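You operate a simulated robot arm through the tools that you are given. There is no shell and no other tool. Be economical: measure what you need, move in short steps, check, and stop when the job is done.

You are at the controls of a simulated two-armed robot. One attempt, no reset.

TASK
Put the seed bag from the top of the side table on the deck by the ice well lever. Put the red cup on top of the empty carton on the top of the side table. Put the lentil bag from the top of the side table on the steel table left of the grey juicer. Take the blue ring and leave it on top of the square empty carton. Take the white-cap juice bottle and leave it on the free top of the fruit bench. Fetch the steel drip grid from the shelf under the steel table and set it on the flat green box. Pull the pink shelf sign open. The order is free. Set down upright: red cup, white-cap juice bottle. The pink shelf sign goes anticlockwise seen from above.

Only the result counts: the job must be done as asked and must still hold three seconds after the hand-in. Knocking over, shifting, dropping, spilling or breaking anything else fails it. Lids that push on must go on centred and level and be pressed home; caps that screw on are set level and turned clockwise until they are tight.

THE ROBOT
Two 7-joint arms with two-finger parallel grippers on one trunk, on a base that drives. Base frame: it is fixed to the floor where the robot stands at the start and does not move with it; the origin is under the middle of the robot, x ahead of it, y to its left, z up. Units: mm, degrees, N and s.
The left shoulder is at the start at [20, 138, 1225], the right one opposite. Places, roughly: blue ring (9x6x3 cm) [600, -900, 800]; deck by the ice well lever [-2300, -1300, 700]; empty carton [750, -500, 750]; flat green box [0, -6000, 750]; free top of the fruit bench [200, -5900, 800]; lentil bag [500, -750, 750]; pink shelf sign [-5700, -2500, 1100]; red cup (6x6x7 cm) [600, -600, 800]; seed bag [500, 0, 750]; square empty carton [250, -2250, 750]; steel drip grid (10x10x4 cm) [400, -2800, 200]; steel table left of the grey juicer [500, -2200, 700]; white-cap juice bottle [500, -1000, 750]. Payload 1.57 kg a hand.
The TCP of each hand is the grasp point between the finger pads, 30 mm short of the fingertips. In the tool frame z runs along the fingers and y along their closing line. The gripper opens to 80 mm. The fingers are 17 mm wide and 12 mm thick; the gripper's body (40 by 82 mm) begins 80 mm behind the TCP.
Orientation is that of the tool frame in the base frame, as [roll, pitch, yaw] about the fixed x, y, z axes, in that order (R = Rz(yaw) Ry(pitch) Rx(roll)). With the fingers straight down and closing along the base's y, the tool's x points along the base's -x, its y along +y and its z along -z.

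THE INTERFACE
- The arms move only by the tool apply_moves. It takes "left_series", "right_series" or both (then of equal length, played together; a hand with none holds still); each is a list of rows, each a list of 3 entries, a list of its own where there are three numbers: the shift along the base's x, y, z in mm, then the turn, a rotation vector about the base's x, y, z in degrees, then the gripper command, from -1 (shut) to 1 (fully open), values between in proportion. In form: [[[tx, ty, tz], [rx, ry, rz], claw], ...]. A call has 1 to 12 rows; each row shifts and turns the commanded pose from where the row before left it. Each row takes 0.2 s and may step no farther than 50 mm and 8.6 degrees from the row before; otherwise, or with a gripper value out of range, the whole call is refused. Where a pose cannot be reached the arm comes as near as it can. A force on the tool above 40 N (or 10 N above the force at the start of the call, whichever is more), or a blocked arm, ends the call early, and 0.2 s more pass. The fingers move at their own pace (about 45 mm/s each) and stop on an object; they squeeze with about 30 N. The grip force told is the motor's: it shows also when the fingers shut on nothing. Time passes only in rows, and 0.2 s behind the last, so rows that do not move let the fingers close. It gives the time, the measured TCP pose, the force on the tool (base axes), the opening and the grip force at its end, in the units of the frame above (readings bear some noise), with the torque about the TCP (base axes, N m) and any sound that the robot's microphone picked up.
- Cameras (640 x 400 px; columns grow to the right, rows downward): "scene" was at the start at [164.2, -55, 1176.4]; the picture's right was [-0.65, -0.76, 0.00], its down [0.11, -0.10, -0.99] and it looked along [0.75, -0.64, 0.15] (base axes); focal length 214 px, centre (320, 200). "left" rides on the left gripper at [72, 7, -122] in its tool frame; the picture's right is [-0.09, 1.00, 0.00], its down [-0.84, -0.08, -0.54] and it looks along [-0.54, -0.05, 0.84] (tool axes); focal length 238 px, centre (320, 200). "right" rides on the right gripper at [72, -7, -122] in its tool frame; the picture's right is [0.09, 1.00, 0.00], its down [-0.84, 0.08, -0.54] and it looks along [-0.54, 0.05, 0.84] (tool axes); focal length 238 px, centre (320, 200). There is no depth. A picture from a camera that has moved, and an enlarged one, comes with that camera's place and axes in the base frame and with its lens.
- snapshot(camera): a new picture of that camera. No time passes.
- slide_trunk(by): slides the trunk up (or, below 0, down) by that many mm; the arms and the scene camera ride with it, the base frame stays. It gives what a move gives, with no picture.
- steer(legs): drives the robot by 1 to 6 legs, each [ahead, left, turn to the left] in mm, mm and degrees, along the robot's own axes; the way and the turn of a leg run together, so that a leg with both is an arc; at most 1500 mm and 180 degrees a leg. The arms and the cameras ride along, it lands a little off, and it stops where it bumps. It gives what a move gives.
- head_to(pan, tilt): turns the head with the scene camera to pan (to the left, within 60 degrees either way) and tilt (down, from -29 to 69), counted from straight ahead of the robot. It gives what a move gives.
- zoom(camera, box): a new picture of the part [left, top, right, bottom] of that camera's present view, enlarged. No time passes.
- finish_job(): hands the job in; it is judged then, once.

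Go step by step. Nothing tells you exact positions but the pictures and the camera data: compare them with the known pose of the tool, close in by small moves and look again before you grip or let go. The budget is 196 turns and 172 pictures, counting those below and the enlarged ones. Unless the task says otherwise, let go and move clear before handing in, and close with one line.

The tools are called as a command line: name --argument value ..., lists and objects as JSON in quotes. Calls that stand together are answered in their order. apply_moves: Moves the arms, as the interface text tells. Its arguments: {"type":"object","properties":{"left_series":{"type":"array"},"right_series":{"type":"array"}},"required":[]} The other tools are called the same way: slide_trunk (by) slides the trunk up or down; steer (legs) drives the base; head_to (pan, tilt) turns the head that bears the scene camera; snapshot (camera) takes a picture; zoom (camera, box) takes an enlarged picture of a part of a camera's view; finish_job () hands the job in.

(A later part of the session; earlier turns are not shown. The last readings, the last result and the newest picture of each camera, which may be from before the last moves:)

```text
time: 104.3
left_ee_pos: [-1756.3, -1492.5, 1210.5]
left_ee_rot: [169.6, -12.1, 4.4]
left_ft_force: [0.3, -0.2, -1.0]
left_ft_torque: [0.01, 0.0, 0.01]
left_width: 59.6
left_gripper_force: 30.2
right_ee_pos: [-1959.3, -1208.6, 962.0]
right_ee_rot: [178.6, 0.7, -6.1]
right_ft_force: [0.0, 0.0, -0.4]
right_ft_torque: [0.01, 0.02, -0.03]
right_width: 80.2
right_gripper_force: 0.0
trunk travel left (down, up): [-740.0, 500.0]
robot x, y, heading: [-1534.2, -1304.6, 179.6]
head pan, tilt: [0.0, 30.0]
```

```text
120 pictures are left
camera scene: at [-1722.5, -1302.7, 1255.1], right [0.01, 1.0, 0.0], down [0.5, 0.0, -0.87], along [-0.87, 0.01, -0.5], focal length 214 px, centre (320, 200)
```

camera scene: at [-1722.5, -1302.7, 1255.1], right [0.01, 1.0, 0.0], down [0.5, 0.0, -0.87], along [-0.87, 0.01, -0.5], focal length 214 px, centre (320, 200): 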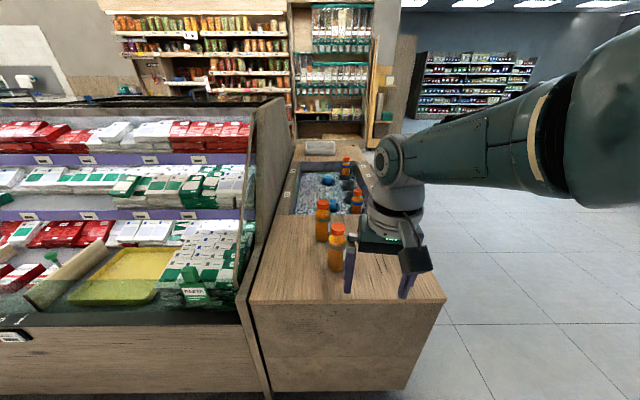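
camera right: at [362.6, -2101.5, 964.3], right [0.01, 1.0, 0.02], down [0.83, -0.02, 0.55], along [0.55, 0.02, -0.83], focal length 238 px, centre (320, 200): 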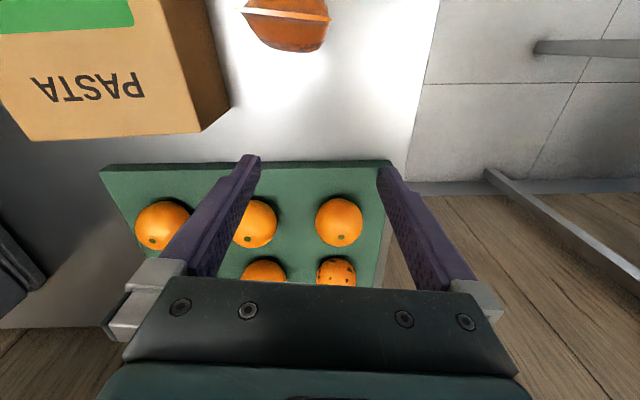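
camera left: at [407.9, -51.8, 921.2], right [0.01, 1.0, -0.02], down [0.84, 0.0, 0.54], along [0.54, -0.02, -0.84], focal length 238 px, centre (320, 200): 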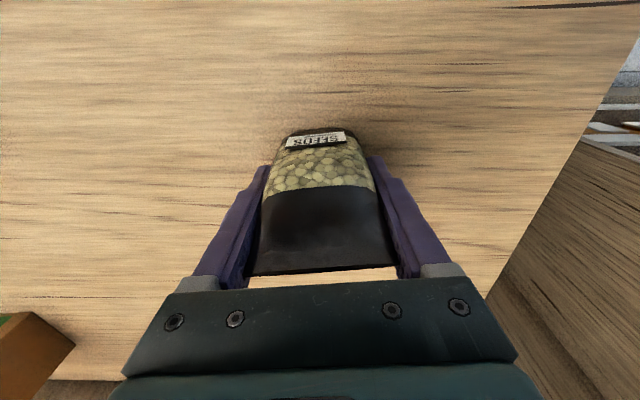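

Deck top near z 715, front edge x -2095, right end y -952; bottles at (-2197, -1252) and (-2345, -1287). I level the left hand further out and drop the trunk, then drive to aim at about (-2260, -1110).

apply_moves --left_series '[[[-19, 0, -29], [3.5, 4, 0], -1], [[-19, 15, -29], [3.5, 4, 0], -1], [[-19, 25, -29], [3.4, 4, 0], -1], [[-19, 25, -29], [0, 0, 0], -1], [[-18, 20, -29], [0, 0, 0], -1], [[0, 0, 0], [0, 0, 0], -1]]'

steer --legs '[[0, -295, 0.4]]'

snapshot --camera "left"

snapshot --camera "scene"

```text
time: 105.7
left_ee_pos: [-1849.1, -1406.7, 1064.5]
left_ee_rot: [-179.2, -0.6, 3.2]
left_ft_force: [0.3, -0.9, -1.1]
left_ft_torque: [-0.01, -0.02, 0.03]
left_width: 59.7
left_gripper_force: 30.0
right_ee_pos: [-1958.9, -1208.7, 961.3]
right_ee_rot: [178.6, 0.5, -6.0]
right_ft_force: [0.2, 0.1, 0.3]
right_ft_torque: [0.01, 0.03, 0.01]
right_width: 80.0
right_gripper_force: 0.1
trunk travel left (down, up): [-740.0, 500.0]
robot x, y, heading: [-1530.2, -1304.9, 179.5]
head pan, tilt: [0.0, 30.0]
```

```text
time: 107.8
left_ee_pos: [-1846.9, -1112.8, 1066.2]
left_ee_rot: [-179.3, -0.6, 3.5]
left_ft_force: [-0.5, 0.6, -1.2]
left_ft_torque: [-0.02, -0.03, 0.01]
left_width: 59.3
left_gripper_force: 30.1
right_ee_pos: [-1958.2, -914.1, 961.6]
right_ee_rot: [178.5, 0.4, -5.7]
right_ft_force: [0.6, -0.6, 0.2]
right_ft_torque: [0.0, 0.0, -0.01]
right_width: 80.1
right_gripper_force: 0.1
trunk travel left (down, up): [-740.0, 500.0]
robot x, y, heading: [-1528.7, -1010.7, 179.8]
head pan, tilt: [0.0, 30.0]
```

```text
119 pictures are left
camera left: at [-1775.9, -1116.5, 1187.3], right [-0.03, -1.0, -0.01], down [-0.85, 0.02, 0.53], along [-0.53, 0.03, -0.85], focal length 238 px, centre (320, 200)
```

left: 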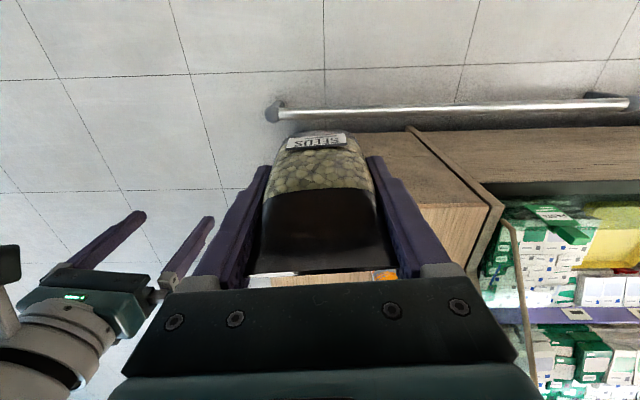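

```text
118 pictures are left
camera scene: at [-1720.9, -1007.0, 1255.0], right [0.0, 1.0, 0.0], down [0.5, 0.0, -0.87], along [-0.87, 0.0, -0.5], focal length 214 px, centre (320, 200)
```

scene: 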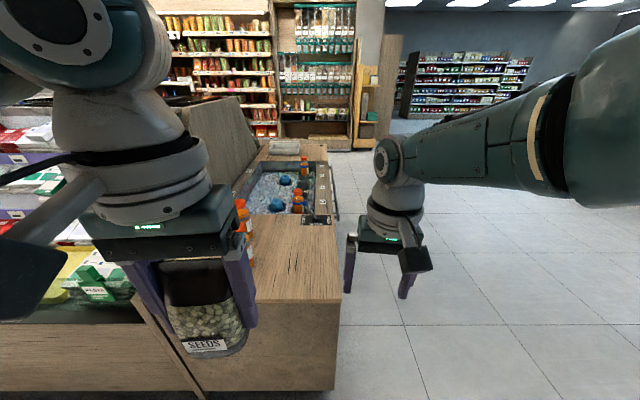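

The deck right of the bottles is free. I drive ahead so the bag comes over it.

steer --legs '[[280, 0, 0], [60, 20, 0]]'

snapshot --camera "left"

```text
time: 110.3
left_ee_pos: [-2187.2, -1130.4, 1065.9]
left_ee_rot: [-179.3, -0.7, 3.1]
left_ft_force: [-0.3, -0.5, -0.3]
left_ft_torque: [0.03, -0.04, 0.02]
left_width: 59.5
left_gripper_force: 29.8
right_ee_pos: [-2296.2, -930.3, 960.6]
right_ee_rot: [178.6, 0.5, -6.0]
right_ft_force: [-1.0, 0.6, 0.3]
right_ft_torque: [0.0, -0.02, 0.01]
right_width: 80.0
right_gripper_force: 0.1
trunk travel left (down, up): [-740.0, 500.0]
robot x, y, heading: [-1869.5, -1027.7, 179.7]
head pan, tilt: [0.0, 30.0]
```

```text
117 pictures are left
camera left: at [-2116.4, -1133.8, 1187.2], right [-0.04, -1.0, -0.01], down [-0.85, 0.02, 0.53], along [-0.53, 0.03, -0.85], focal length 238 px, centre (320, 200)
```

left: 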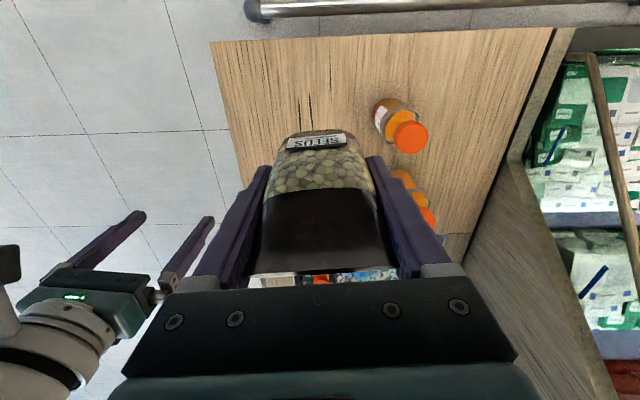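

No bump yet. I go 90 mm further and 40 mm to the right (away from the bottles), then lower the trunk.

steer --legs '[[90, -40, 0]]'

slide_trunk --by -130

snapshot --camera "left"

```text
time: 111.4
left_ee_pos: [-2275.1, -1087.4, 1065.5]
left_ee_rot: [-179.2, -0.7, 3.0]
left_ft_force: [0.9, -0.4, -0.3]
left_ft_torque: [-0.01, -0.01, -0.01]
left_width: 59.4
left_gripper_force: 30.1
right_ee_pos: [-2386.0, -888.6, 962.0]
right_ee_rot: [178.6, 0.5, -6.1]
right_ft_force: [0.5, -0.2, 0.7]
right_ft_torque: [0.02, 0.0, 0.01]
right_width: 80.0
right_gripper_force: 0.1
trunk travel left (down, up): [-740.0, 500.0]
robot x, y, heading: [-1959.6, -988.0, 179.7]
head pan, tilt: [0.0, 30.0]
```

```text
time: 113.0
left_ee_pos: [-2274.7, -1088.2, 934.8]
left_ee_rot: [-179.3, -0.7, 3.1]
left_ft_force: [0.5, -0.1, -0.9]
left_ft_torque: [-0.01, 0.0, -0.03]
left_width: 59.5
left_gripper_force: 30.0
right_ee_pos: [-2385.0, -888.0, 831.3]
right_ee_rot: [178.6, 0.5, -6.1]
right_ft_force: [-0.1, -0.3, -0.3]
right_ft_torque: [0.0, 0.04, -0.01]
right_width: 80.1
right_gripper_force: 0.1
trunk travel left (down, up): [-610.0, 630.0]
robot x, y, heading: [-1961.1, -985.6, 179.3]
head pan, tilt: [0.0, 30.0]
```

```text
116 pictures are left
camera left: at [-2204.9, -1092.6, 1057.2], right [-0.04, -1.0, -0.01], down [-0.85, 0.02, 0.53], along [-0.53, 0.03, -0.85], focal length 238 px, centre (320, 200)
```

left: 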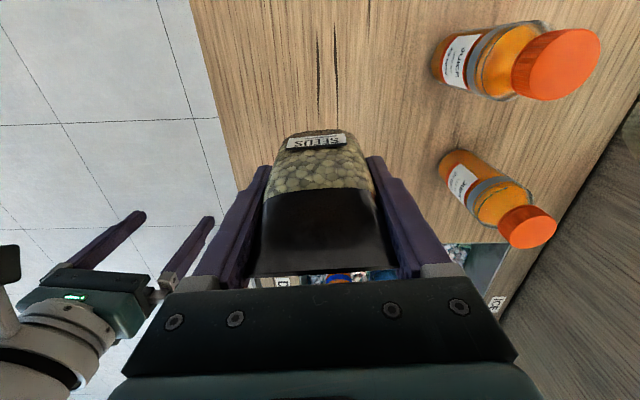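

Good clearance all round. A little further forward, then lower the bag.

steer --legs '[[35, 0, 0]]'

apply_moves --left_series '[[[0, 0, -40], [0, 0, 0], -1], [[0, 0, -40], [0, 0, 0], -1], [[0, 0, -30], [0, 0, 0], -1], [[0, 0, -10], [0, 0, 0], -1], [[0, 0, -6], [0, 0, 0], -1], [[0, 0, -6], [0, 0, 0], -1], [[0, 0, -6], [0, 0, 0], -1], [[0, 0, -6], [0, 0, 0], -1], [[0, 0, -6], [0, 0, 0], -1], [[0, 0, -5], [0, 0, 0], -1], [[0, 0, -5], [0, 0, 0], -1], [[0, 0, -5], [0, 0, 0], -1]]'

snapshot --camera "left"

```text
time: 113.9
left_ee_pos: [-2310.3, -1088.5, 936.0]
left_ee_rot: [-179.3, -0.7, 3.1]
left_ft_force: [-0.4, -0.2, -1.6]
left_ft_torque: [0.03, 0.0, 0.0]
left_width: 59.9
left_gripper_force: 30.0
right_ee_pos: [-2420.9, -889.1, 832.0]
right_ee_rot: [178.6, 0.5, -6.1]
right_ft_force: [-0.2, -0.4, -0.1]
right_ft_torque: [0.01, -0.06, 0.0]
right_width: 80.3
right_gripper_force: 0.0
trunk travel left (down, up): [-610.0, 630.0]
robot x, y, heading: [-1995.9, -983.2, 179.5]
head pan, tilt: [0.0, 30.0]
```

```text
time: 116.5
left_ee_pos: [-2309.9, -1088.6, 771.1]
left_ee_rot: [-179.2, -0.7, 3.1]
left_ft_force: [-0.1, 0.5, -0.6]
left_ft_torque: [-0.01, 0.04, 0.0]
left_width: 59.7
left_gripper_force: 29.7
right_ee_pos: [-2420.5, -888.4, 831.1]
right_ee_rot: [178.6, 0.4, -6.1]
right_ft_force: [-0.4, 0.3, -0.3]
right_ft_torque: [-0.01, -0.04, -0.01]
right_width: 80.0
right_gripper_force: 0.1
trunk travel left (down, up): [-610.0, 630.0]
robot x, y, heading: [-1993.1, -986.3, 179.4]
head pan, tilt: [0.0, 30.0]
```

```text
115 pictures are left
camera left: at [-2240.0, -1092.6, 892.3], right [-0.04, -1.0, -0.01], down [-0.85, 0.02, 0.53], along [-0.53, 0.03, -0.85], focal length 238 px, centre (320, 200)
```

left: 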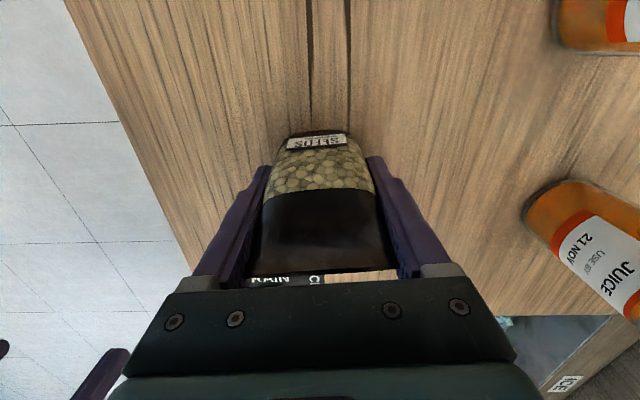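

Close to the deck, with DRAIN plate just beyond. Continue to contact.

apply_moves --left_series '[[[0, 0, -5], [0, 0, 0], -1], [[0, 0, -4], [0, 0, 0], -1], [[0, 0, -4], [0, 0, 0], -1], [[0, 0, -4], [0, 0, 0], -1], [[0, 0, -4], [0, 0, 0], -1], [[0, 0, -4], [0, 0, 0], -1], [[0, 0, -4], [0, 0, 0], -1], [[0, 0, -4], [0, 0, 0], -1], [[0, 0, -4], [0, 0, 0], -1], [[0, 0, -4], [0, 0, 0], -1]]'

```text
time: 117.7
left_ee_pos: [-2311.6, -1087.9, 750.7]
left_ee_rot: [-179.2, -0.5, 2.9]
left_ft_force: [1.3, -0.9, 15.3]
left_ft_torque: [-0.53, -0.06, 0.07]
left_width: 59.5
left_gripper_force: 30.0
right_ee_pos: [-2420.8, -889.5, 831.4]
right_ee_rot: [178.6, 0.5, -6.2]
right_ft_force: [0.2, -0.2, 0.5]
right_ft_torque: [0.02, -0.01, 0.0]
right_width: 80.0
right_gripper_force: 0.1
trunk travel left (down, up): [-610.0, 630.0]
robot x, y, heading: [-1991.0, -984.0, 179.5]
head pan, tilt: [0.0, 30.0]
stopped in row 6 (left hand): the force on the tool passed its limit at 49 N (the readings are from after the stop); the commanded pose is now the measured one
```

Contact at TCP z 751. I ease up 1 mm, open, and rise partly by arm then by trunk, avoiding drift.

apply_moves --left_series '[[[0, 0, 1], [0, 0, 0], -1], [[0, 0, 0], [0, 0, 0], 1], [[0, 0, 0], [0, 0, 0], 1], [[0, 0, 0], [0, 0, 0], 1], [[0, 0, 20], [0, 0, 0], 1], [[0, 0, 30], [0, 0, 0], 1]]'

slide_trunk --by 140

snapshot --camera "left"

```text
time: 119.1
left_ee_pos: [-2309.4, -1086.8, 800.8]
left_ee_rot: [-179.3, -0.8, 3.1]
left_ft_force: [-1.1, -0.2, 0.7]
left_ft_torque: [0.0, -0.02, 0.01]
left_width: 79.9
left_gripper_force: 0.1
right_ee_pos: [-2420.6, -889.6, 831.6]
right_ee_rot: [178.5, 0.5, -6.1]
right_ft_force: [-0.8, -0.6, 0.7]
right_ft_torque: [-0.03, -0.01, -0.02]
right_width: 80.0
right_gripper_force: 0.1
trunk travel left (down, up): [-610.0, 630.0]
robot x, y, heading: [-1993.7, -984.3, 179.6]
head pan, tilt: [0.0, 30.0]
```

```text
time: 120.8
left_ee_pos: [-2310.4, -1086.3, 940.9]
left_ee_rot: [-179.2, -0.6, 3.1]
left_ft_force: [-0.6, 0.5, 0.3]
left_ft_torque: [-0.01, 0.02, -0.01]
left_width: 80.0
left_gripper_force: 0.0
right_ee_pos: [-2421.6, -889.2, 971.4]
right_ee_rot: [178.7, 0.5, -6.1]
right_ft_force: [-0.2, -0.5, -0.4]
right_ft_torque: [0.03, 0.01, -0.02]
right_width: 79.9
right_gripper_force: 0.0
trunk travel left (down, up): [-750.0, 490.0]
robot x, y, heading: [-1992.3, -986.2, 179.6]
head pan, tilt: [0.0, 30.0]
```

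```text
114 pictures are left
camera left: at [-2240.6, -1091.2, 1062.4], right [-0.04, -1.0, -0.02], down [-0.85, 0.02, 0.53], along [-0.53, 0.03, -0.85], focal length 238 px, centre (320, 200)
```

left: 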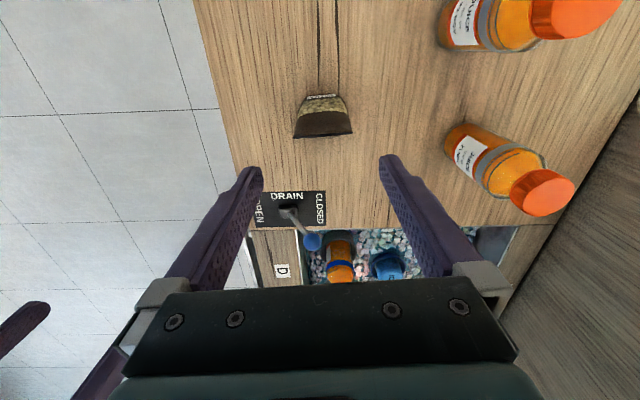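

Seed bag stands right before the lever. I back off, turn round, and return towards the side table.

steer --legs '[[-700, 0, 0], [0, 0, -179.5], [1000, 500, 0]]'

apply_moves --left_series '[[[-10, 15, 40], [0, 0, 0], 0], [[-10, 15, 40], [0, 0, 0], 0], [[-20, 20, 40], [0, 0, 0], 0], [[-25, 20, 35], [0, 0, 0], 0], [[0, 0, 40], [0, 0, 0], 0], [[-5, 5, 40], [-3, 4, 0], 0], [[-10, 10, 40], [-3, 4, 0], 0], [[0, 0, 0], [0, 0, 0], 0]]'

```text
time: 137.3
left_ee_pos: [37.2, -427.9, 939.6]
left_ee_rot: [-179.1, -0.7, -178.1]
left_ft_force: [-0.9, 0.1, 0.1]
left_ft_torque: [0.0, 0.01, 0.01]
left_width: 80.3
left_gripper_force: 0.1
right_ee_pos: [143.9, -627.0, 972.7]
right_ee_rot: [178.6, 0.6, 172.8]
right_ft_force: [0.2, -0.8, 0.1]
right_ft_torque: [-0.01, 0.02, -0.01]
right_width: 80.1
right_gripper_force: 0.1
trunk travel left (down, up): [-750.0, 490.0]
robot x, y, heading: [-279.3, -522.7, -1.5]
head pan, tilt: [0.0, 30.0]
```

```text
time: 139.1
left_ee_pos: [-48.0, -343.8, 1212.3]
left_ee_rot: [-173.9, -9.8, -179.1]
left_ft_force: [0.2, -0.2, 0.5]
left_ft_torque: [-0.02, 0.02, 0.01]
left_width: 40.3
left_gripper_force: 0.1
right_ee_pos: [142.1, -629.2, 972.7]
right_ee_rot: [178.6, 0.4, 172.8]
right_ft_force: [-0.1, 0.4, 0.4]
right_ft_torque: [0.01, 0.01, 0.0]
right_width: 80.1
right_gripper_force: 0.0
trunk travel left (down, up): [-750.0, 490.0]
robot x, y, heading: [-280.7, -525.4, -1.5]
head pan, tilt: [0.0, 30.0]
```

Arms are posed well. I drive up to the table so that the right hand comes near the cup, and look.

steer --legs '[[0, 0, 1.5], [440, 38, 0]]'

snapshot --camera "right"

```text
time: 142.1
left_ee_pos: [385.4, -298.5, 1211.9]
left_ee_rot: [-173.8, -10.1, -177.0]
left_ft_force: [-0.8, 0.7, 0.4]
left_ft_torque: [0.01, 0.0, 0.04]
left_width: 39.8
left_gripper_force: 0.0
right_ee_pos: [582.9, -577.6, 970.5]
right_ee_rot: [178.6, 0.4, 174.4]
right_ft_force: [0.2, 0.5, 0.1]
right_ft_torque: [0.0, -0.03, -0.01]
right_width: 80.3
right_gripper_force: 0.1
trunk travel left (down, up): [-750.0, 490.0]
robot x, y, heading: [155.7, -485.8, 0.2]
head pan, tilt: [0.0, 30.0]
```

```text
113 pictures are left
camera right: at [509.3, -580.2, 1093.4], right [0.0, 1.0, 0.02], down [0.83, -0.02, 0.55], along [0.55, 0.02, -0.83], focal length 238 px, centre (320, 200)
```

right: 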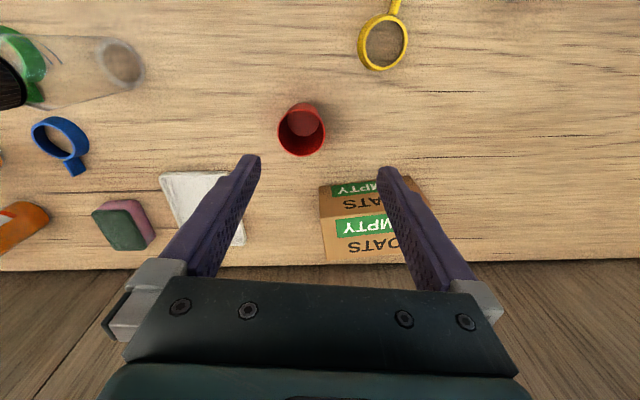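

Cup centre (601, -596) confirmed. I align over it with a 20° forward tilt, then lower the trunk to just above it.

apply_moves --right_series '[[[6, -6, 0], [0, -6.7, 2], 1], [[6, -6, 0], [0, -6.7, 2], 1], [[6, -6, 0], [0, -6.7, 2], 1], [[0, 0, 0], [0, 0, 0], 1]]'

slide_trunk --by -115

snapshot --camera "right"

```text
time: 143.1
left_ee_pos: [383.8, -299.4, 1211.2]
left_ee_rot: [-173.9, -10.1, -177.1]
left_ft_force: [0.3, 0.7, -0.6]
left_ft_torque: [0.01, 0.01, -0.02]
left_width: 39.9
left_gripper_force: 0.1
right_ee_pos: [638.7, -587.1, 951.3]
right_ee_rot: [177.8, 20.6, -179.5]
right_ft_force: [0.7, 0.2, -0.3]
right_ft_torque: [-0.01, 0.0, 0.05]
right_width: 80.2
right_gripper_force: 0.1
right hand out of reach, approached as far as the arm can: row 1, 2, 3
trunk travel left (down, up): [-750.0, 490.0]
robot x, y, heading: [156.1, -487.3, -0.1]
head pan, tilt: [0.0, 30.0]
```

```text
time: 144.6
left_ee_pos: [384.5, -298.5, 1096.5]
left_ee_rot: [-173.9, -10.1, -177.0]
left_ft_force: [0.8, -0.1, 0.0]
left_ft_torque: [0.03, 0.03, 0.01]
left_width: 40.4
left_gripper_force: 0.0
right_ee_pos: [639.1, -585.2, 837.1]
right_ee_rot: [177.7, 20.5, -179.6]
right_ft_force: [0.1, 0.3, 0.1]
right_ft_torque: [0.01, 0.0, 0.0]
right_width: 80.0
right_gripper_force: 0.1
trunk travel left (down, up): [-635.0, 605.0]
robot x, y, heading: [154.0, -482.9, 0.1]
head pan, tilt: [0.0, 30.0]
```

```text
112 pictures are left
camera right: at [529.6, -598.6, 925.7], right [-0.11, 0.99, 0.0], down [0.59, 0.06, 0.8], along [0.8, 0.09, -0.6], focal length 238 px, centre (320, 200)
```

right: 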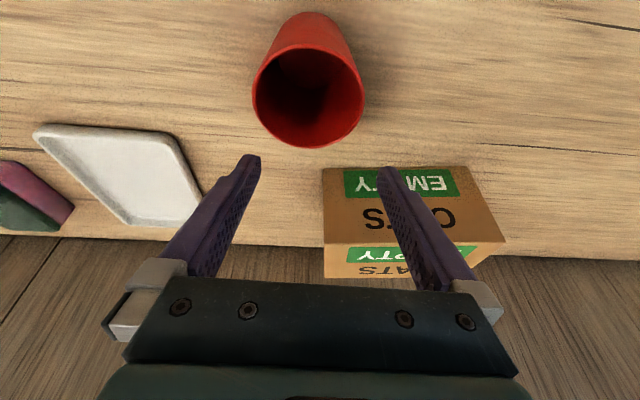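

The hand overshot forward by 38 mm. I raise a touch, then shift the robot to centre on the cup.

slide_trunk --by 20

steer --legs '[[0, -10, 0], [-37, 0, 0]]'

snapshot --camera "right"

```text
time: 145.3
left_ee_pos: [384.0, -297.5, 1116.3]
left_ee_rot: [-173.8, -10.1, -177.0]
left_ft_force: [-0.6, 1.1, 0.0]
left_ft_torque: [-0.01, 0.0, -0.03]
left_width: 40.1
left_gripper_force: 0.0
right_ee_pos: [639.1, -585.3, 855.4]
right_ee_rot: [177.7, 20.6, -179.8]
right_ft_force: [0.9, 0.1, -0.6]
right_ft_torque: [0.01, -0.01, 0.0]
right_width: 80.1
right_gripper_force: 0.0
trunk travel left (down, up): [-655.0, 585.0]
robot x, y, heading: [151.8, -484.6, -0.2]
head pan, tilt: [0.0, 30.0]
```

```text
time: 146.5
left_ee_pos: [345.8, -307.0, 1116.0]
left_ee_rot: [-173.9, -10.2, -177.0]
left_ft_force: [0.3, 0.1, 0.8]
left_ft_torque: [-0.01, 0.02, 0.02]
left_width: 39.8
left_gripper_force: 0.0
right_ee_pos: [602.0, -597.1, 855.3]
right_ee_rot: [177.6, 20.5, -179.8]
right_ft_force: [0.4, 0.2, -0.4]
right_ft_torque: [0.02, -0.02, 0.03]
right_width: 80.0
right_gripper_force: 0.1
trunk travel left (down, up): [-655.0, 585.0]
robot x, y, heading: [118.6, -496.1, 0.0]
head pan, tilt: [0.0, 30.0]
```

```text
111 pictures are left
camera right: at [491.8, -608.9, 945.7], right [-0.1, 0.99, 0.0], down [0.59, 0.06, 0.8], along [0.8, 0.09, -0.6], focal length 238 px, centre (320, 200)
```

right: 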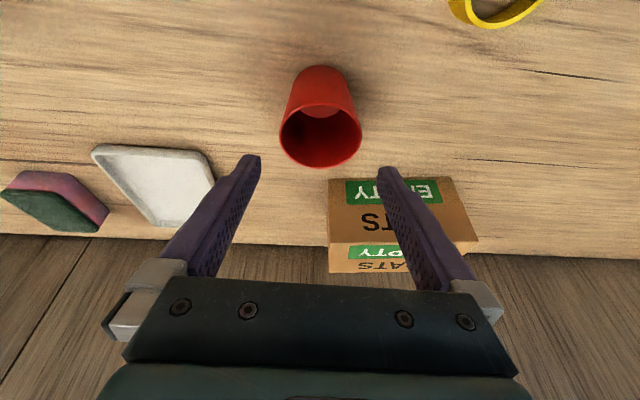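

Cup centred between the fingers. I lower 70 mm by the trunk and grip.

slide_trunk --by -70

apply_moves --right_series '[[[0, 0, 0], [0, 0, 0], -1], [[0, 0, 0], [0, 0, 0], -1], [[0, 0, 0], [0, 0, 0], -1], [[0, 0, 0], [0, 0, 0], -1]]'

snapshot --camera "right"

```text
time: 147.6
left_ee_pos: [346.3, -309.6, 1047.0]
left_ee_rot: [-173.9, -10.2, -177.0]
left_ft_force: [0.4, -0.6, 0.5]
left_ft_torque: [0.01, -0.01, 0.03]
left_width: 40.2
left_gripper_force: 0.1
right_ee_pos: [602.0, -596.7, 786.2]
right_ee_rot: [177.8, 20.6, -179.7]
right_ft_force: [0.3, -1.5, 0.2]
right_ft_torque: [-0.02, 0.0, 0.03]
right_width: 80.1
right_gripper_force: 0.0
trunk travel left (down, up): [-585.0, 655.0]
robot x, y, heading: [113.4, -493.7, 0.0]
head pan, tilt: [0.0, 30.0]
```

```text
time: 148.6
left_ee_pos: [347.2, -308.0, 1046.4]
left_ee_rot: [-173.9, -10.2, -177.0]
left_ft_force: [-0.3, -0.5, -0.1]
left_ft_torque: [-0.02, 0.0, 0.0]
left_width: 40.1
left_gripper_force: 0.0
right_ee_pos: [602.5, -596.4, 786.4]
right_ee_rot: [177.6, 20.5, -179.8]
right_ft_force: [-0.2, 0.4, 0.5]
right_ft_torque: [-0.01, 0.0, -0.01]
right_width: 56.3
right_gripper_force: 30.4
trunk travel left (down, up): [-585.0, 655.0]
robot x, y, heading: [115.7, -496.0, -0.1]
head pan, tilt: [0.0, 30.0]
```

```text
110 pictures are left
camera right: at [491.9, -608.8, 875.8], right [-0.1, 0.99, 0.0], down [0.59, 0.06, 0.8], along [0.8, 0.09, -0.6], focal length 238 px, centre (320, 200)
```

right: 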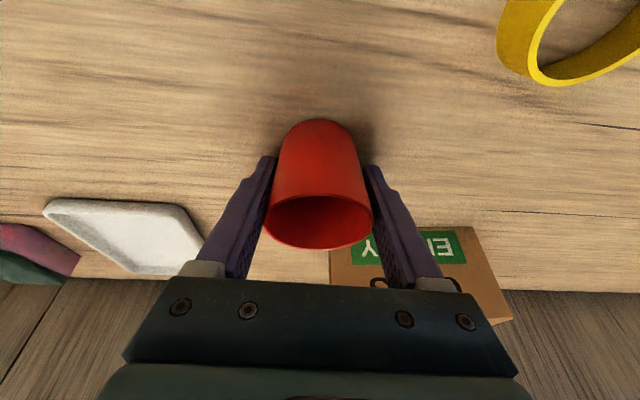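

Cup held (56 mm). I lift by the trunk, then drive forward-left to bring it above the oats carton.

slide_trunk --by 130

steer --legs '[[0, 80, 0], [125, 0, 0]]'

snapshot --camera "right"

snapshot --camera "scene"

```text
time: 150.1
left_ee_pos: [346.2, -310.5, 1176.3]
left_ee_rot: [-173.9, -10.1, -177.0]
left_ft_force: [0.1, 0.4, 0.5]
left_ft_torque: [0.01, 0.01, -0.02]
left_width: 39.9
left_gripper_force: 0.0
right_ee_pos: [601.3, -596.8, 915.6]
right_ee_rot: [177.7, 20.5, -179.7]
right_ft_force: [-0.1, 0.2, -0.5]
right_ft_torque: [0.02, -0.01, -0.01]
right_width: 56.2
right_gripper_force: 29.8
trunk travel left (down, up): [-715.0, 525.0]
robot x, y, heading: [117.7, -493.3, 0.2]
head pan, tilt: [0.0, 30.0]
```

```text
time: 152.1
left_ee_pos: [473.8, -226.8, 1175.6]
left_ee_rot: [-173.9, -10.2, -177.2]
left_ft_force: [0.1, 0.5, -0.3]
left_ft_torque: [0.02, -0.03, 0.01]
left_width: 39.8
left_gripper_force: 0.1
right_ee_pos: [729.2, -515.3, 915.9]
right_ee_rot: [177.7, 20.5, -179.8]
right_ft_force: [0.0, -0.5, -0.4]
right_ft_torque: [-0.03, 0.01, 0.02]
right_width: 56.1
right_gripper_force: 30.1
trunk travel left (down, up): [-715.0, 525.0]
robot x, y, heading: [247.1, -414.1, -0.2]
head pan, tilt: [0.0, 30.0]
```

```text
109 pictures are left
camera right: at [618.8, -528.2, 1005.6], right [-0.1, 0.99, 0.0], down [0.59, 0.06, 0.8], along [0.8, 0.09, -0.6], focal length 238 px, centre (320, 200)
```

right: 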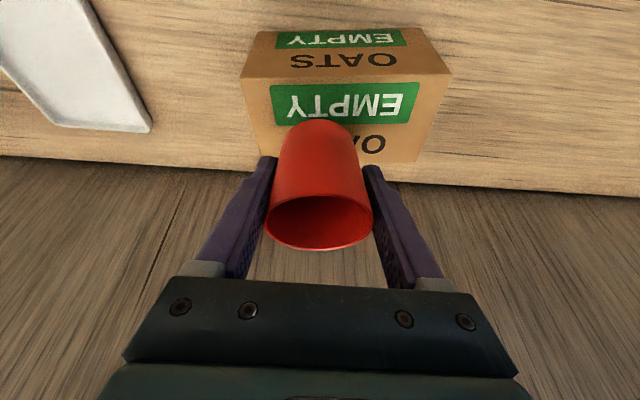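

```text
108 pictures are left
camera scene: at [433.9, -413.7, 1230.0], right [0.0, -1.0, 0.0], down [-0.5, 0.0, -0.87], along [0.87, 0.0, -0.5], focal length 214 px, centre (320, 200)
```

scene: 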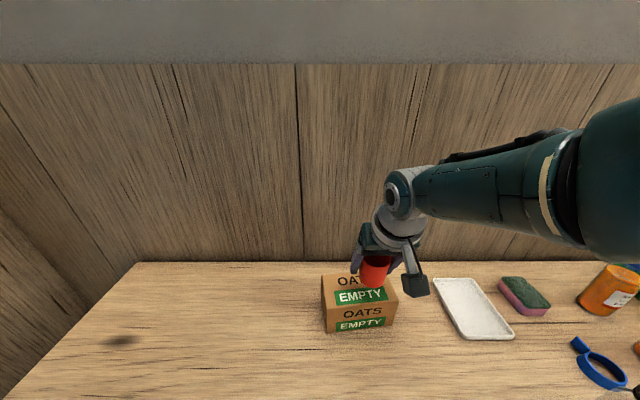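

Carton top spans about x 700–795, y -578…-415. I nudge 20 mm forward and 12 mm left to centre, then lower.

steer --legs '[[20, 12, 0]]'

slide_trunk --by -40

snapshot --camera "right"

zoom --camera "scene" --box '[280, 220, 440, 320]'

```text
time: 152.9
left_ee_pos: [494.5, -216.8, 1175.9]
left_ee_rot: [-174.0, -10.2, -177.0]
left_ft_force: [-0.3, 1.1, -0.6]
left_ft_torque: [0.02, -0.02, -0.05]
left_width: 39.9
left_gripper_force: 0.1
right_ee_pos: [749.0, -505.3, 916.3]
right_ee_rot: [177.6, 20.6, -179.8]
right_ft_force: [0.3, 0.0, 0.5]
right_ft_torque: [-0.02, 0.0, -0.01]
right_width: 56.2
right_gripper_force: 29.6
trunk travel left (down, up): [-715.0, 525.0]
robot x, y, heading: [263.3, -403.0, -0.2]
head pan, tilt: [0.0, 30.0]
```

```text
time: 153.7
left_ee_pos: [493.5, -216.1, 1136.3]
left_ee_rot: [-173.9, -10.1, -177.1]
left_ft_force: [0.0, 0.4, 0.3]
left_ft_torque: [0.0, -0.03, -0.04]
left_width: 39.9
left_gripper_force: 0.1
right_ee_pos: [748.3, -504.3, 876.6]
right_ee_rot: [177.7, 20.5, -179.8]
right_ft_force: [0.6, 0.3, 0.2]
right_ft_torque: [-0.05, 0.01, 0.01]
right_width: 55.9
right_gripper_force: 29.8
trunk travel left (down, up): [-675.0, 565.0]
robot x, y, heading: [263.2, -400.9, 0.2]
head pan, tilt: [0.0, 30.0]
```

```text
107 pictures are left
camera right: at [639.0, -516.4, 965.5], right [-0.1, 0.99, 0.0], down [0.59, 0.06, 0.8], along [0.8, 0.09, -0.6], focal length 238 px, centre (320, 200)
```

right: 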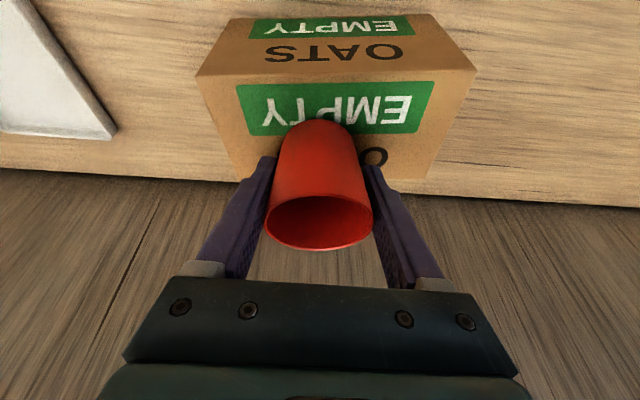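

```text
4.00 times, centred on (360, 270) of scene
camera zoom: at [454.1, -401.8, 1190.0], right [0.0, -1.0, 0.0], down [-0.5, 0.0, -0.87], along [0.87, 0.0, -0.5], focal length 858 px, centre (160, -80)
```

zoom: 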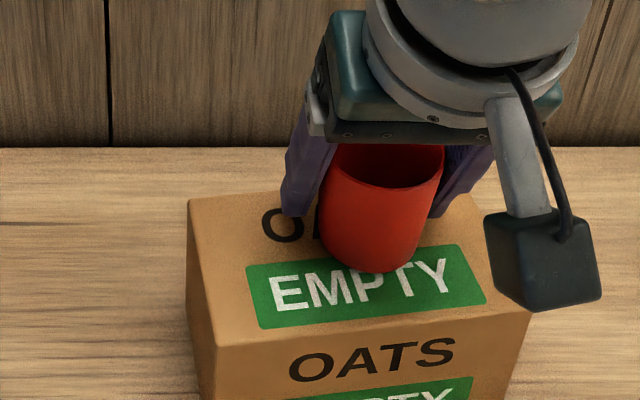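

Well over the carton. I lower by small arm steps to contact.

apply_moves --right_series '[[[0, 0, -3], [0, 0, 0], -1], [[0, 0, -3], [0, 0, 0], -1], [[0, 0, -2], [0, 0, 0], -1], [[0, 0, -2], [0, 0, 0], -1], [[0, 0, -2], [0, 0, 0], -1], [[0, 0, -2], [0, 0, 0], -1], [[0, 0, -2], [0, 0, 0], -1]]'

```text
time: 155.2
left_ee_pos: [493.7, -215.6, 1135.5]
left_ee_rot: [-173.8, -10.2, -177.1]
left_ft_force: [0.7, 0.6, -0.5]
left_ft_torque: [-0.02, 0.0, 0.01]
left_width: 40.1
left_gripper_force: 0.1
right_ee_pos: [750.3, -505.4, 869.7]
right_ee_rot: [177.7, 21.4, -179.7]
right_ft_force: [-3.2, 0.7, 15.2]
right_ft_torque: [-0.41, 0.13, -0.08]
right_width: 55.9
right_gripper_force: 30.0
right hand out of reach, approached as far as the arm can: row 5
trunk travel left (down, up): [-675.0, 565.0]
robot x, y, heading: [262.0, -404.5, -0.2]
head pan, tilt: [0.0, 30.0]
stopped in row 7 (right hand): the force on the tool passed its limit at 42 N (the readings are from after the stop); the commanded pose is now the measured one
```

Contact made. I ease off, open, and rise by the trunk.

apply_moves --right_series '[[[0, 0, 1], [0, 0, 0], -1], [[0, 0, 0], [0, 0, 0], 0.6], [[0, 0, 0], [0, 0, 0], 1], [[0, 0, 0], [0, 0, 0], 1], [[0, 0, 0], [0, 0, 0], 1]]'

slide_trunk --by 120

snapshot --camera "right"

```text
time: 156.4
left_ee_pos: [495.5, -213.7, 1137.3]
left_ee_rot: [-174.0, -10.1, -177.1]
left_ft_force: [0.1, 0.2, 0.2]
left_ft_torque: [-0.02, -0.03, 0.01]
left_width: 40.1
left_gripper_force: 0.0
right_ee_pos: [750.2, -502.0, 871.8]
right_ee_rot: [177.4, 21.3, -179.7]
right_ft_force: [-3.9, 11.0, 28.7]
right_ft_torque: [-0.69, 0.0, -0.11]
right_width: 69.1
right_gripper_force: 0.1
trunk travel left (down, up): [-675.0, 565.0]
robot x, y, heading: [264.1, -399.2, 0.1]
head pan, tilt: [0.0, 30.0]
```

```text
time: 157.9
left_ee_pos: [493.9, -215.6, 1256.0]
left_ee_rot: [-174.0, -10.2, -177.1]
left_ft_force: [0.2, 0.6, -0.4]
left_ft_torque: [-0.01, -0.04, 0.02]
left_width: 39.9
left_gripper_force: 0.0
right_ee_pos: [747.6, -504.8, 988.4]
right_ee_rot: [177.7, 21.1, -179.7]
right_ft_force: [-0.5, 0.0, -0.2]
right_ft_torque: [0.01, -0.01, -0.02]
right_width: 80.0
right_gripper_force: 0.0
trunk travel left (down, up): [-795.0, 445.0]
robot x, y, heading: [261.8, -400.2, -0.2]
head pan, tilt: [0.0, 30.0]
```

```text
105 pictures are left
camera right: at [636.9, -517.3, 1076.9], right [-0.11, 0.99, 0.0], down [0.59, 0.06, 0.81], along [0.8, 0.09, -0.59], focal length 238 px, centre (320, 200)
```

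right: 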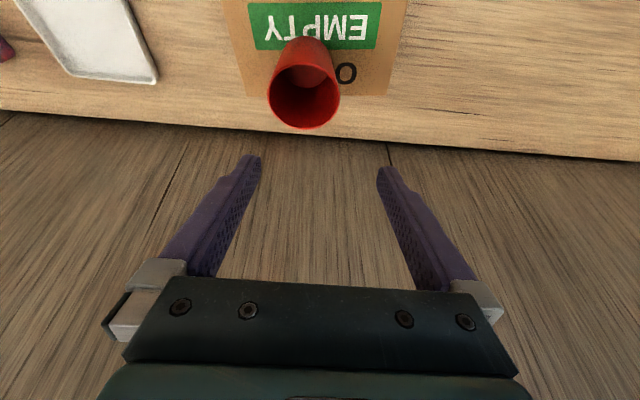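

The cup stands upright on the carton. I back off and move right to study the ring and the juice bottles from above.

steer --legs '[[-330, 0, 0], [0, -620, 0]]'

head_to --pan 25 --tilt 35

snapshot --camera "scene"

snapshot --camera "right"

```text
time: 163.2
left_ee_pos: [154.5, -833.4, 1254.9]
left_ee_rot: [-173.8, -10.2, -176.8]
left_ft_force: [0.3, -0.2, 0.0]
left_ft_torque: [-0.01, 0.0, -0.01]
left_width: 40.0
left_gripper_force: 0.2
right_ee_pos: [409.9, -1122.1, 987.8]
right_ee_rot: [177.8, 20.9, -179.4]
right_ft_force: [0.4, 0.1, -0.4]
right_ft_torque: [-0.03, 0.0, 0.0]
right_width: 80.0
right_gripper_force: 0.0
trunk travel left (down, up): [-795.0, 445.0]
robot x, y, heading: [-76.3, -1018.6, 0.4]
head pan, tilt: [0.0, 30.0]
```

```text
time: 164.1
left_ee_pos: [153.4, -835.1, 1255.9]
left_ee_rot: [-174.0, -10.2, -176.7]
left_ft_force: [-0.4, -0.1, 0.6]
left_ft_torque: [0.0, 0.01, 0.01]
left_width: 40.2
left_gripper_force: 0.1
right_ee_pos: [408.3, -1121.4, 987.1]
right_ee_rot: [177.8, 21.0, -179.3]
right_ft_force: [-0.9, -0.7, 0.7]
right_ft_torque: [0.03, -0.01, 0.03]
right_width: 80.0
right_gripper_force: 0.1
trunk travel left (down, up): [-795.0, 445.0]
robot x, y, heading: [-75.5, -1021.0, 0.3]
head pan, tilt: [25.0, 35.0]
```

```text
104 pictures are left
camera scene: at [104.5, -983.0, 1302.2], right [0.42, -0.91, 0.0], down [-0.52, -0.24, -0.82], along [0.74, 0.35, -0.57], focal length 214 px, centre (320, 200)
```

scene: 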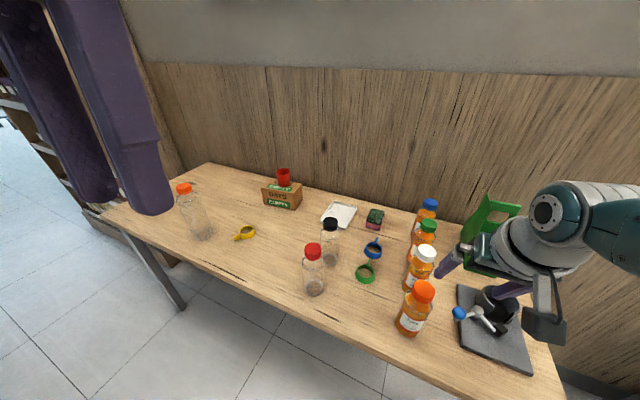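

```text
103 pictures are left
camera right: at [298.6, -1134.8, 1076.8], right [-0.11, 0.99, 0.0], down [0.59, 0.06, 0.81], along [0.8, 0.09, -0.59], focal length 238 px, centre (320, 200)
```

right: 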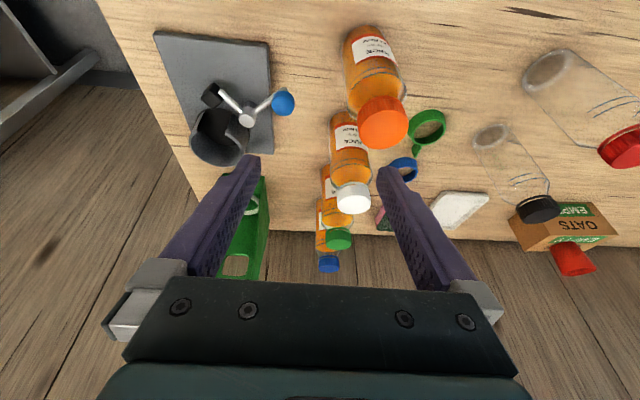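

White-cap bottle is at about (535, -1066), top z ≈ 900; blue ring near (615, -936); green ring (517, -936). I zoom to see the bottle's profile.

zoom --camera "scene" --box '[340, 190, 468, 270]'

zoom --camera "right" --box '[300, 20, 492, 140]'

```text
5.00 times, centred on (404, 230) of scene
camera zoom: at [104.5, -983.0, 1302.2], right [0.42, -0.91, 0.0], down [-0.52, -0.24, -0.82], along [0.74, 0.35, -0.57], focal length 1072 px, centre (-100, 50)
```

zoom: 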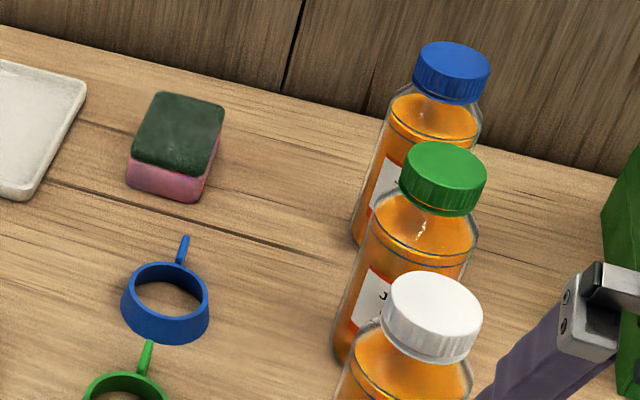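

```text
3.33 times, centred on (396, 80) of right
camera zoom: at [298.6, -1134.8, 1076.8], right [-0.11, 0.99, 0.0], down [0.59, 0.06, 0.81], along [0.8, 0.09, -0.59], focal length 794 px, centre (67, 600)
```

zoom: 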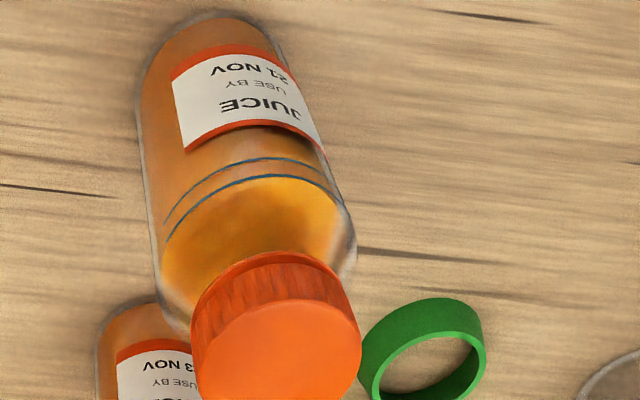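

The ring is a 60 mm hoop with its tab away from me; bottle body about 65 mm, cap 43 mm. I'll take the ring with the left hand first, so I fold the right arm up and out of the way.

apply_moves --right_series '[[[-30, -8, 30], [0, 4, 0], 1], [[-30, -8, 33], [0, 4, 0], 1], [[-30, -8, 33], [0, 4, 0], 1], [[-30, -8, 33], [0, 4, 0], 1], [[-30, -12, 33], [0, 4, 0], 1], [[-30, -12, 33], [0, 4, 0], 1], [[-30, -12, 33], [0, 4, 0], 1], [[-30, -12, 30], [0, 3, 0], 1], [[0, 0, 0], [0, 0, 0], 0]]'

```text
time: 166.1
left_ee_pos: [154.3, -834.3, 1255.6]
left_ee_rot: [-173.8, -10.2, -176.8]
left_ft_force: [-0.1, 0.0, -0.1]
left_ft_torque: [-0.02, 0.0, 0.01]
left_width: 40.1
left_gripper_force: 0.0
right_ee_pos: [282.1, -1236.5, 1119.8]
right_ee_rot: [177.3, -10.0, -179.4]
right_ft_force: [0.5, 0.7, 0.5]
right_ft_torque: [0.0, 0.0, 0.0]
right_width: 46.1
right_gripper_force: 0.1
right hand out of reach, approached as far as the arm can: row 5, 6, 7, 8
trunk travel left (down, up): [-795.0, 445.0]
robot x, y, heading: [-74.7, -1019.0, 0.5]
head pan, tilt: [25.0, 35.0]
```

Not folded enough; I swing it further out to the right and up, as at the start.

apply_moves --right_series '[[[0, -30, 0], [0, -1, 0], 0], [[0, -30, 0], [0, -1, 0], 0], [[0, -30, 0], [0, -1, 0], 0], [[0, -20, 10], [0, -1, 0], 0], [[0, 0, 10], [0, 0, 0], 0], [[0, 0, 0], [0, 0, 0], 0]]'

```text
time: 167.5
left_ee_pos: [154.1, -833.1, 1255.6]
left_ee_rot: [-173.9, -10.1, -176.8]
left_ft_force: [0.4, 0.8, 0.1]
left_ft_torque: [0.01, 0.01, 0.0]
left_width: 40.0
left_gripper_force: 0.0
right_ee_pos: [282.4, -1349.5, 1140.3]
right_ee_rot: [177.4, -6.0, -179.4]
right_ft_force: [-0.1, 0.2, -0.3]
right_ft_torque: [0.01, -0.01, 0.0]
right_width: 40.0
right_gripper_force: 0.0
trunk travel left (down, up): [-795.0, 445.0]
robot x, y, heading: [-76.0, -1021.9, 0.1]
head pan, tilt: [25.0, 35.0]
```

apply_moves --right_series '[[[-25, 0, 25], [0, 0, 0], 0], [[-25, 0, 25], [0, 0, 0], 0], [[-25, 0, 25], [0, 0, 0], 0], [[-25, 0, 25], [0, 0, 0], 0], [[-20, 0, 20], [0, 0, 0], 0], [[0, 0, 0], [0, 0, 0], 0]]'

```text
time: 168.9
left_ee_pos: [153.6, -833.3, 1257.2]
left_ee_rot: [-173.9, -10.2, -176.7]
left_ft_force: [0.3, 0.6, -0.7]
left_ft_torque: [0.01, 0.01, -0.03]
left_width: 40.1
left_gripper_force: 0.2
right_ee_pos: [159.6, -1347.8, 1254.6]
right_ee_rot: [176.6, -7.5, -178.5]
right_ft_force: [-0.4, -0.2, 0.9]
right_ft_torque: [-0.01, 0.01, 0.01]
right_width: 40.1
right_gripper_force: 0.2
trunk travel left (down, up): [-795.0, 445.0]
robot x, y, heading: [-74.3, -1019.7, 0.2]
head pan, tilt: [25.0, 35.0]
```

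Now extend the left hand forward, vertical and open, for the ring.

apply_moves --left_series '[[[20, -5, -30], [3, -5, 0], 1], [[25, -15, -30], [3, -5, 0], 1], [[30, -20, -30], [0, 0, -3], 1], [[30, -20, -25], [0, 0, 0], 1], [[30, -20, -25], [0, 0, 0], 1], [[30, -7, -30], [0, 0, 0], 1], [[0, 0, 0], [0, 0, 0], 1]]'

steer --legs '[[290, -16, -0.3]]'

snapshot --camera "left"

```text
time: 170.5
left_ee_pos: [320.5, -921.1, 1084.2]
left_ee_rot: [-179.3, 0.2, -179.4]
left_ft_force: [0.0, -0.2, 0.2]
left_ft_torque: [-0.01, -0.02, -0.01]
left_width: 79.9
left_gripper_force: 0.0
right_ee_pos: [158.5, -1347.9, 1254.5]
right_ee_rot: [176.5, -7.3, -178.9]
right_ft_force: [0.4, -0.3, 0.1]
right_ft_torque: [0.02, 0.0, -0.03]
right_width: 40.2
right_gripper_force: 0.1
trunk travel left (down, up): [-795.0, 445.0]
robot x, y, heading: [-68.7, -1017.7, 0.1]
head pan, tilt: [25.0, 35.0]
```

```text
time: 172.5
left_ee_pos: [604.5, -938.7, 1085.1]
left_ee_rot: [-179.3, 0.3, -179.6]
left_ft_force: [1.0, -0.3, 0.6]
left_ft_torque: [0.0, -0.02, -0.02]
left_width: 80.1
left_gripper_force: 0.0
right_ee_pos: [442.7, -1365.1, 1255.3]
right_ee_rot: [176.6, -7.2, -179.5]
right_ft_force: [-0.5, -0.5, 0.3]
right_ft_torque: [-0.01, 0.0, 0.03]
right_width: 40.2
right_gripper_force: 0.1
trunk travel left (down, up): [-795.0, 445.0]
robot x, y, heading: [207.0, -1036.4, -0.2]
head pan, tilt: [25.0, 35.0]
```

```text
100 pictures are left
camera left: at [532.9, -931.0, 1205.5], right [0.09, 1.0, -0.01], down [0.84, -0.07, 0.55], along [0.54, -0.06, -0.84], focal length 238 px, centre (320, 200)
```

left: 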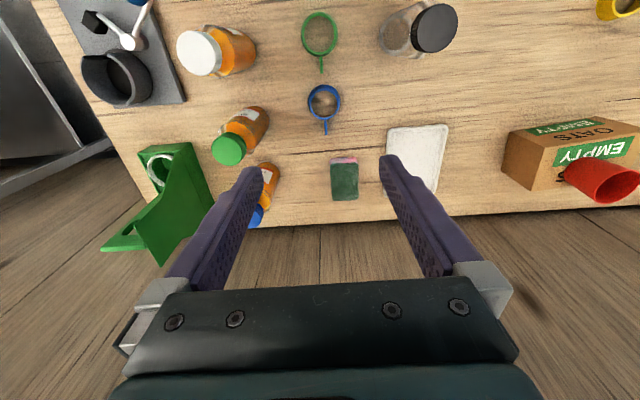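

Ring centre (612, -935). I align, lower the trunk 200 mm and look again.

apply_moves --left_series '[[[8, 3, 0], [0, 0, 0], 1], [[0, 0, 0], [0, 0, 0], 1]]'

slide_trunk --by -220

snapshot --camera "left"

```text
time: 173.1
left_ee_pos: [613.3, -934.4, 1084.1]
left_ee_rot: [-179.3, 0.2, -179.6]
left_ft_force: [-0.1, -0.2, -0.1]
left_ft_torque: [-0.02, -0.02, -0.02]
left_width: 80.0
left_gripper_force: 0.2
right_ee_pos: [442.8, -1365.2, 1253.2]
right_ee_rot: [176.4, -7.3, -179.5]
right_ft_force: [-0.2, -1.1, -0.1]
right_ft_torque: [0.01, -0.01, -0.01]
right_width: 40.1
right_gripper_force: 0.1
trunk travel left (down, up): [-795.0, 445.0]
robot x, y, heading: [213.6, -1036.8, -0.1]
head pan, tilt: [25.0, 35.0]
```

```text
time: 175.4
left_ee_pos: [612.0, -936.9, 864.7]
left_ee_rot: [-179.3, 0.2, -179.6]
left_ft_force: [-0.5, 0.3, -0.8]
left_ft_torque: [0.05, -0.03, -0.02]
left_width: 80.0
left_gripper_force: 0.1
right_ee_pos: [442.9, -1365.1, 1034.9]
right_ee_rot: [176.3, -7.3, -179.5]
right_ft_force: [-0.5, 0.0, 0.0]
right_ft_torque: [0.0, 0.0, 0.0]
right_width: 40.1
right_gripper_force: 0.0
trunk travel left (down, up): [-575.0, 665.0]
robot x, y, heading: [208.6, -1038.4, -0.3]
head pan, tilt: [25.0, 35.0]
```

```text
99 pictures are left
camera left: at [540.3, -928.2, 985.5], right [0.09, 1.0, -0.01], down [0.84, -0.07, 0.55], along [0.54, -0.06, -0.84], focal length 238 px, centre (320, 200)
```

left: 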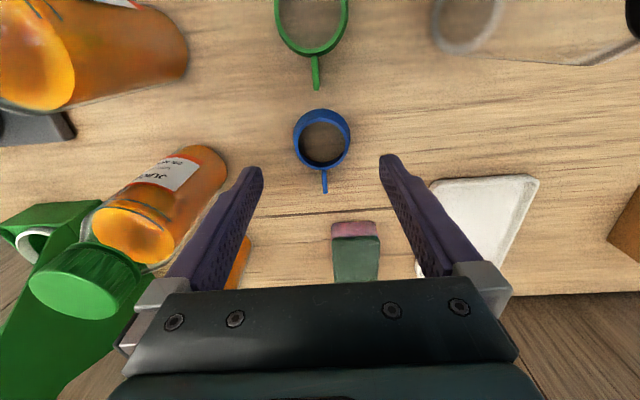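

Aligned. I descend 86 mm by the arm, checking before closing.

apply_moves --left_series '[[[-2, 1, -30], [0, 0, 0], 1], [[0, 0, -30], [0, 0, 0], 1], [[0, 0, -26], [0, 0, 0], 1], [[0, 0, 0], [0, 0, 0], 1]]'

snapshot --camera "left"

```text
time: 176.5
left_ee_pos: [610.5, -934.6, 780.7]
left_ee_rot: [-179.5, -0.1, -179.6]
left_ft_force: [-8.8, 0.7, 20.3]
left_ft_torque: [1.0, 0.28, 0.32]
left_width: 79.9
left_gripper_force: 0.1
right_ee_pos: [442.5, -1364.9, 1033.7]
right_ee_rot: [176.2, -7.3, -179.4]
right_ft_force: [-0.7, -0.6, -0.3]
right_ft_torque: [0.04, 0.02, 0.01]
right_width: 40.0
right_gripper_force: 0.0
trunk travel left (down, up): [-575.0, 665.0]
robot x, y, heading: [209.1, -1036.7, -0.0]
head pan, tilt: [25.0, 35.0]
stopped in row 4 (left hand): the force on the tool passed its limit at 42 N (the readings are from after the stop); the commanded pose is now the measured one
```

```text
98 pictures are left
camera left: at [537.6, -926.9, 901.7], right [0.09, 1.0, -0.01], down [0.84, -0.07, 0.54], along [0.54, -0.06, -0.84], focal length 238 px, centre (320, 200)
```

left: 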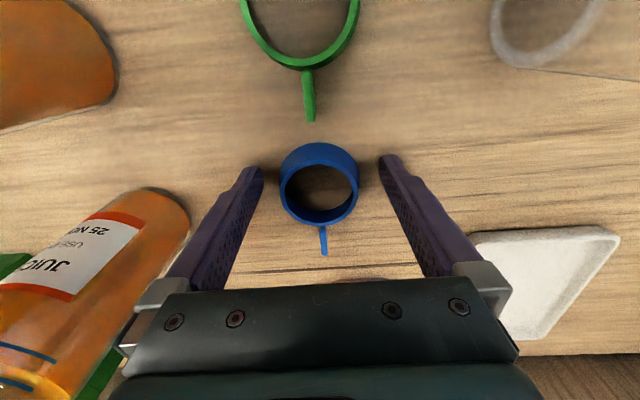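

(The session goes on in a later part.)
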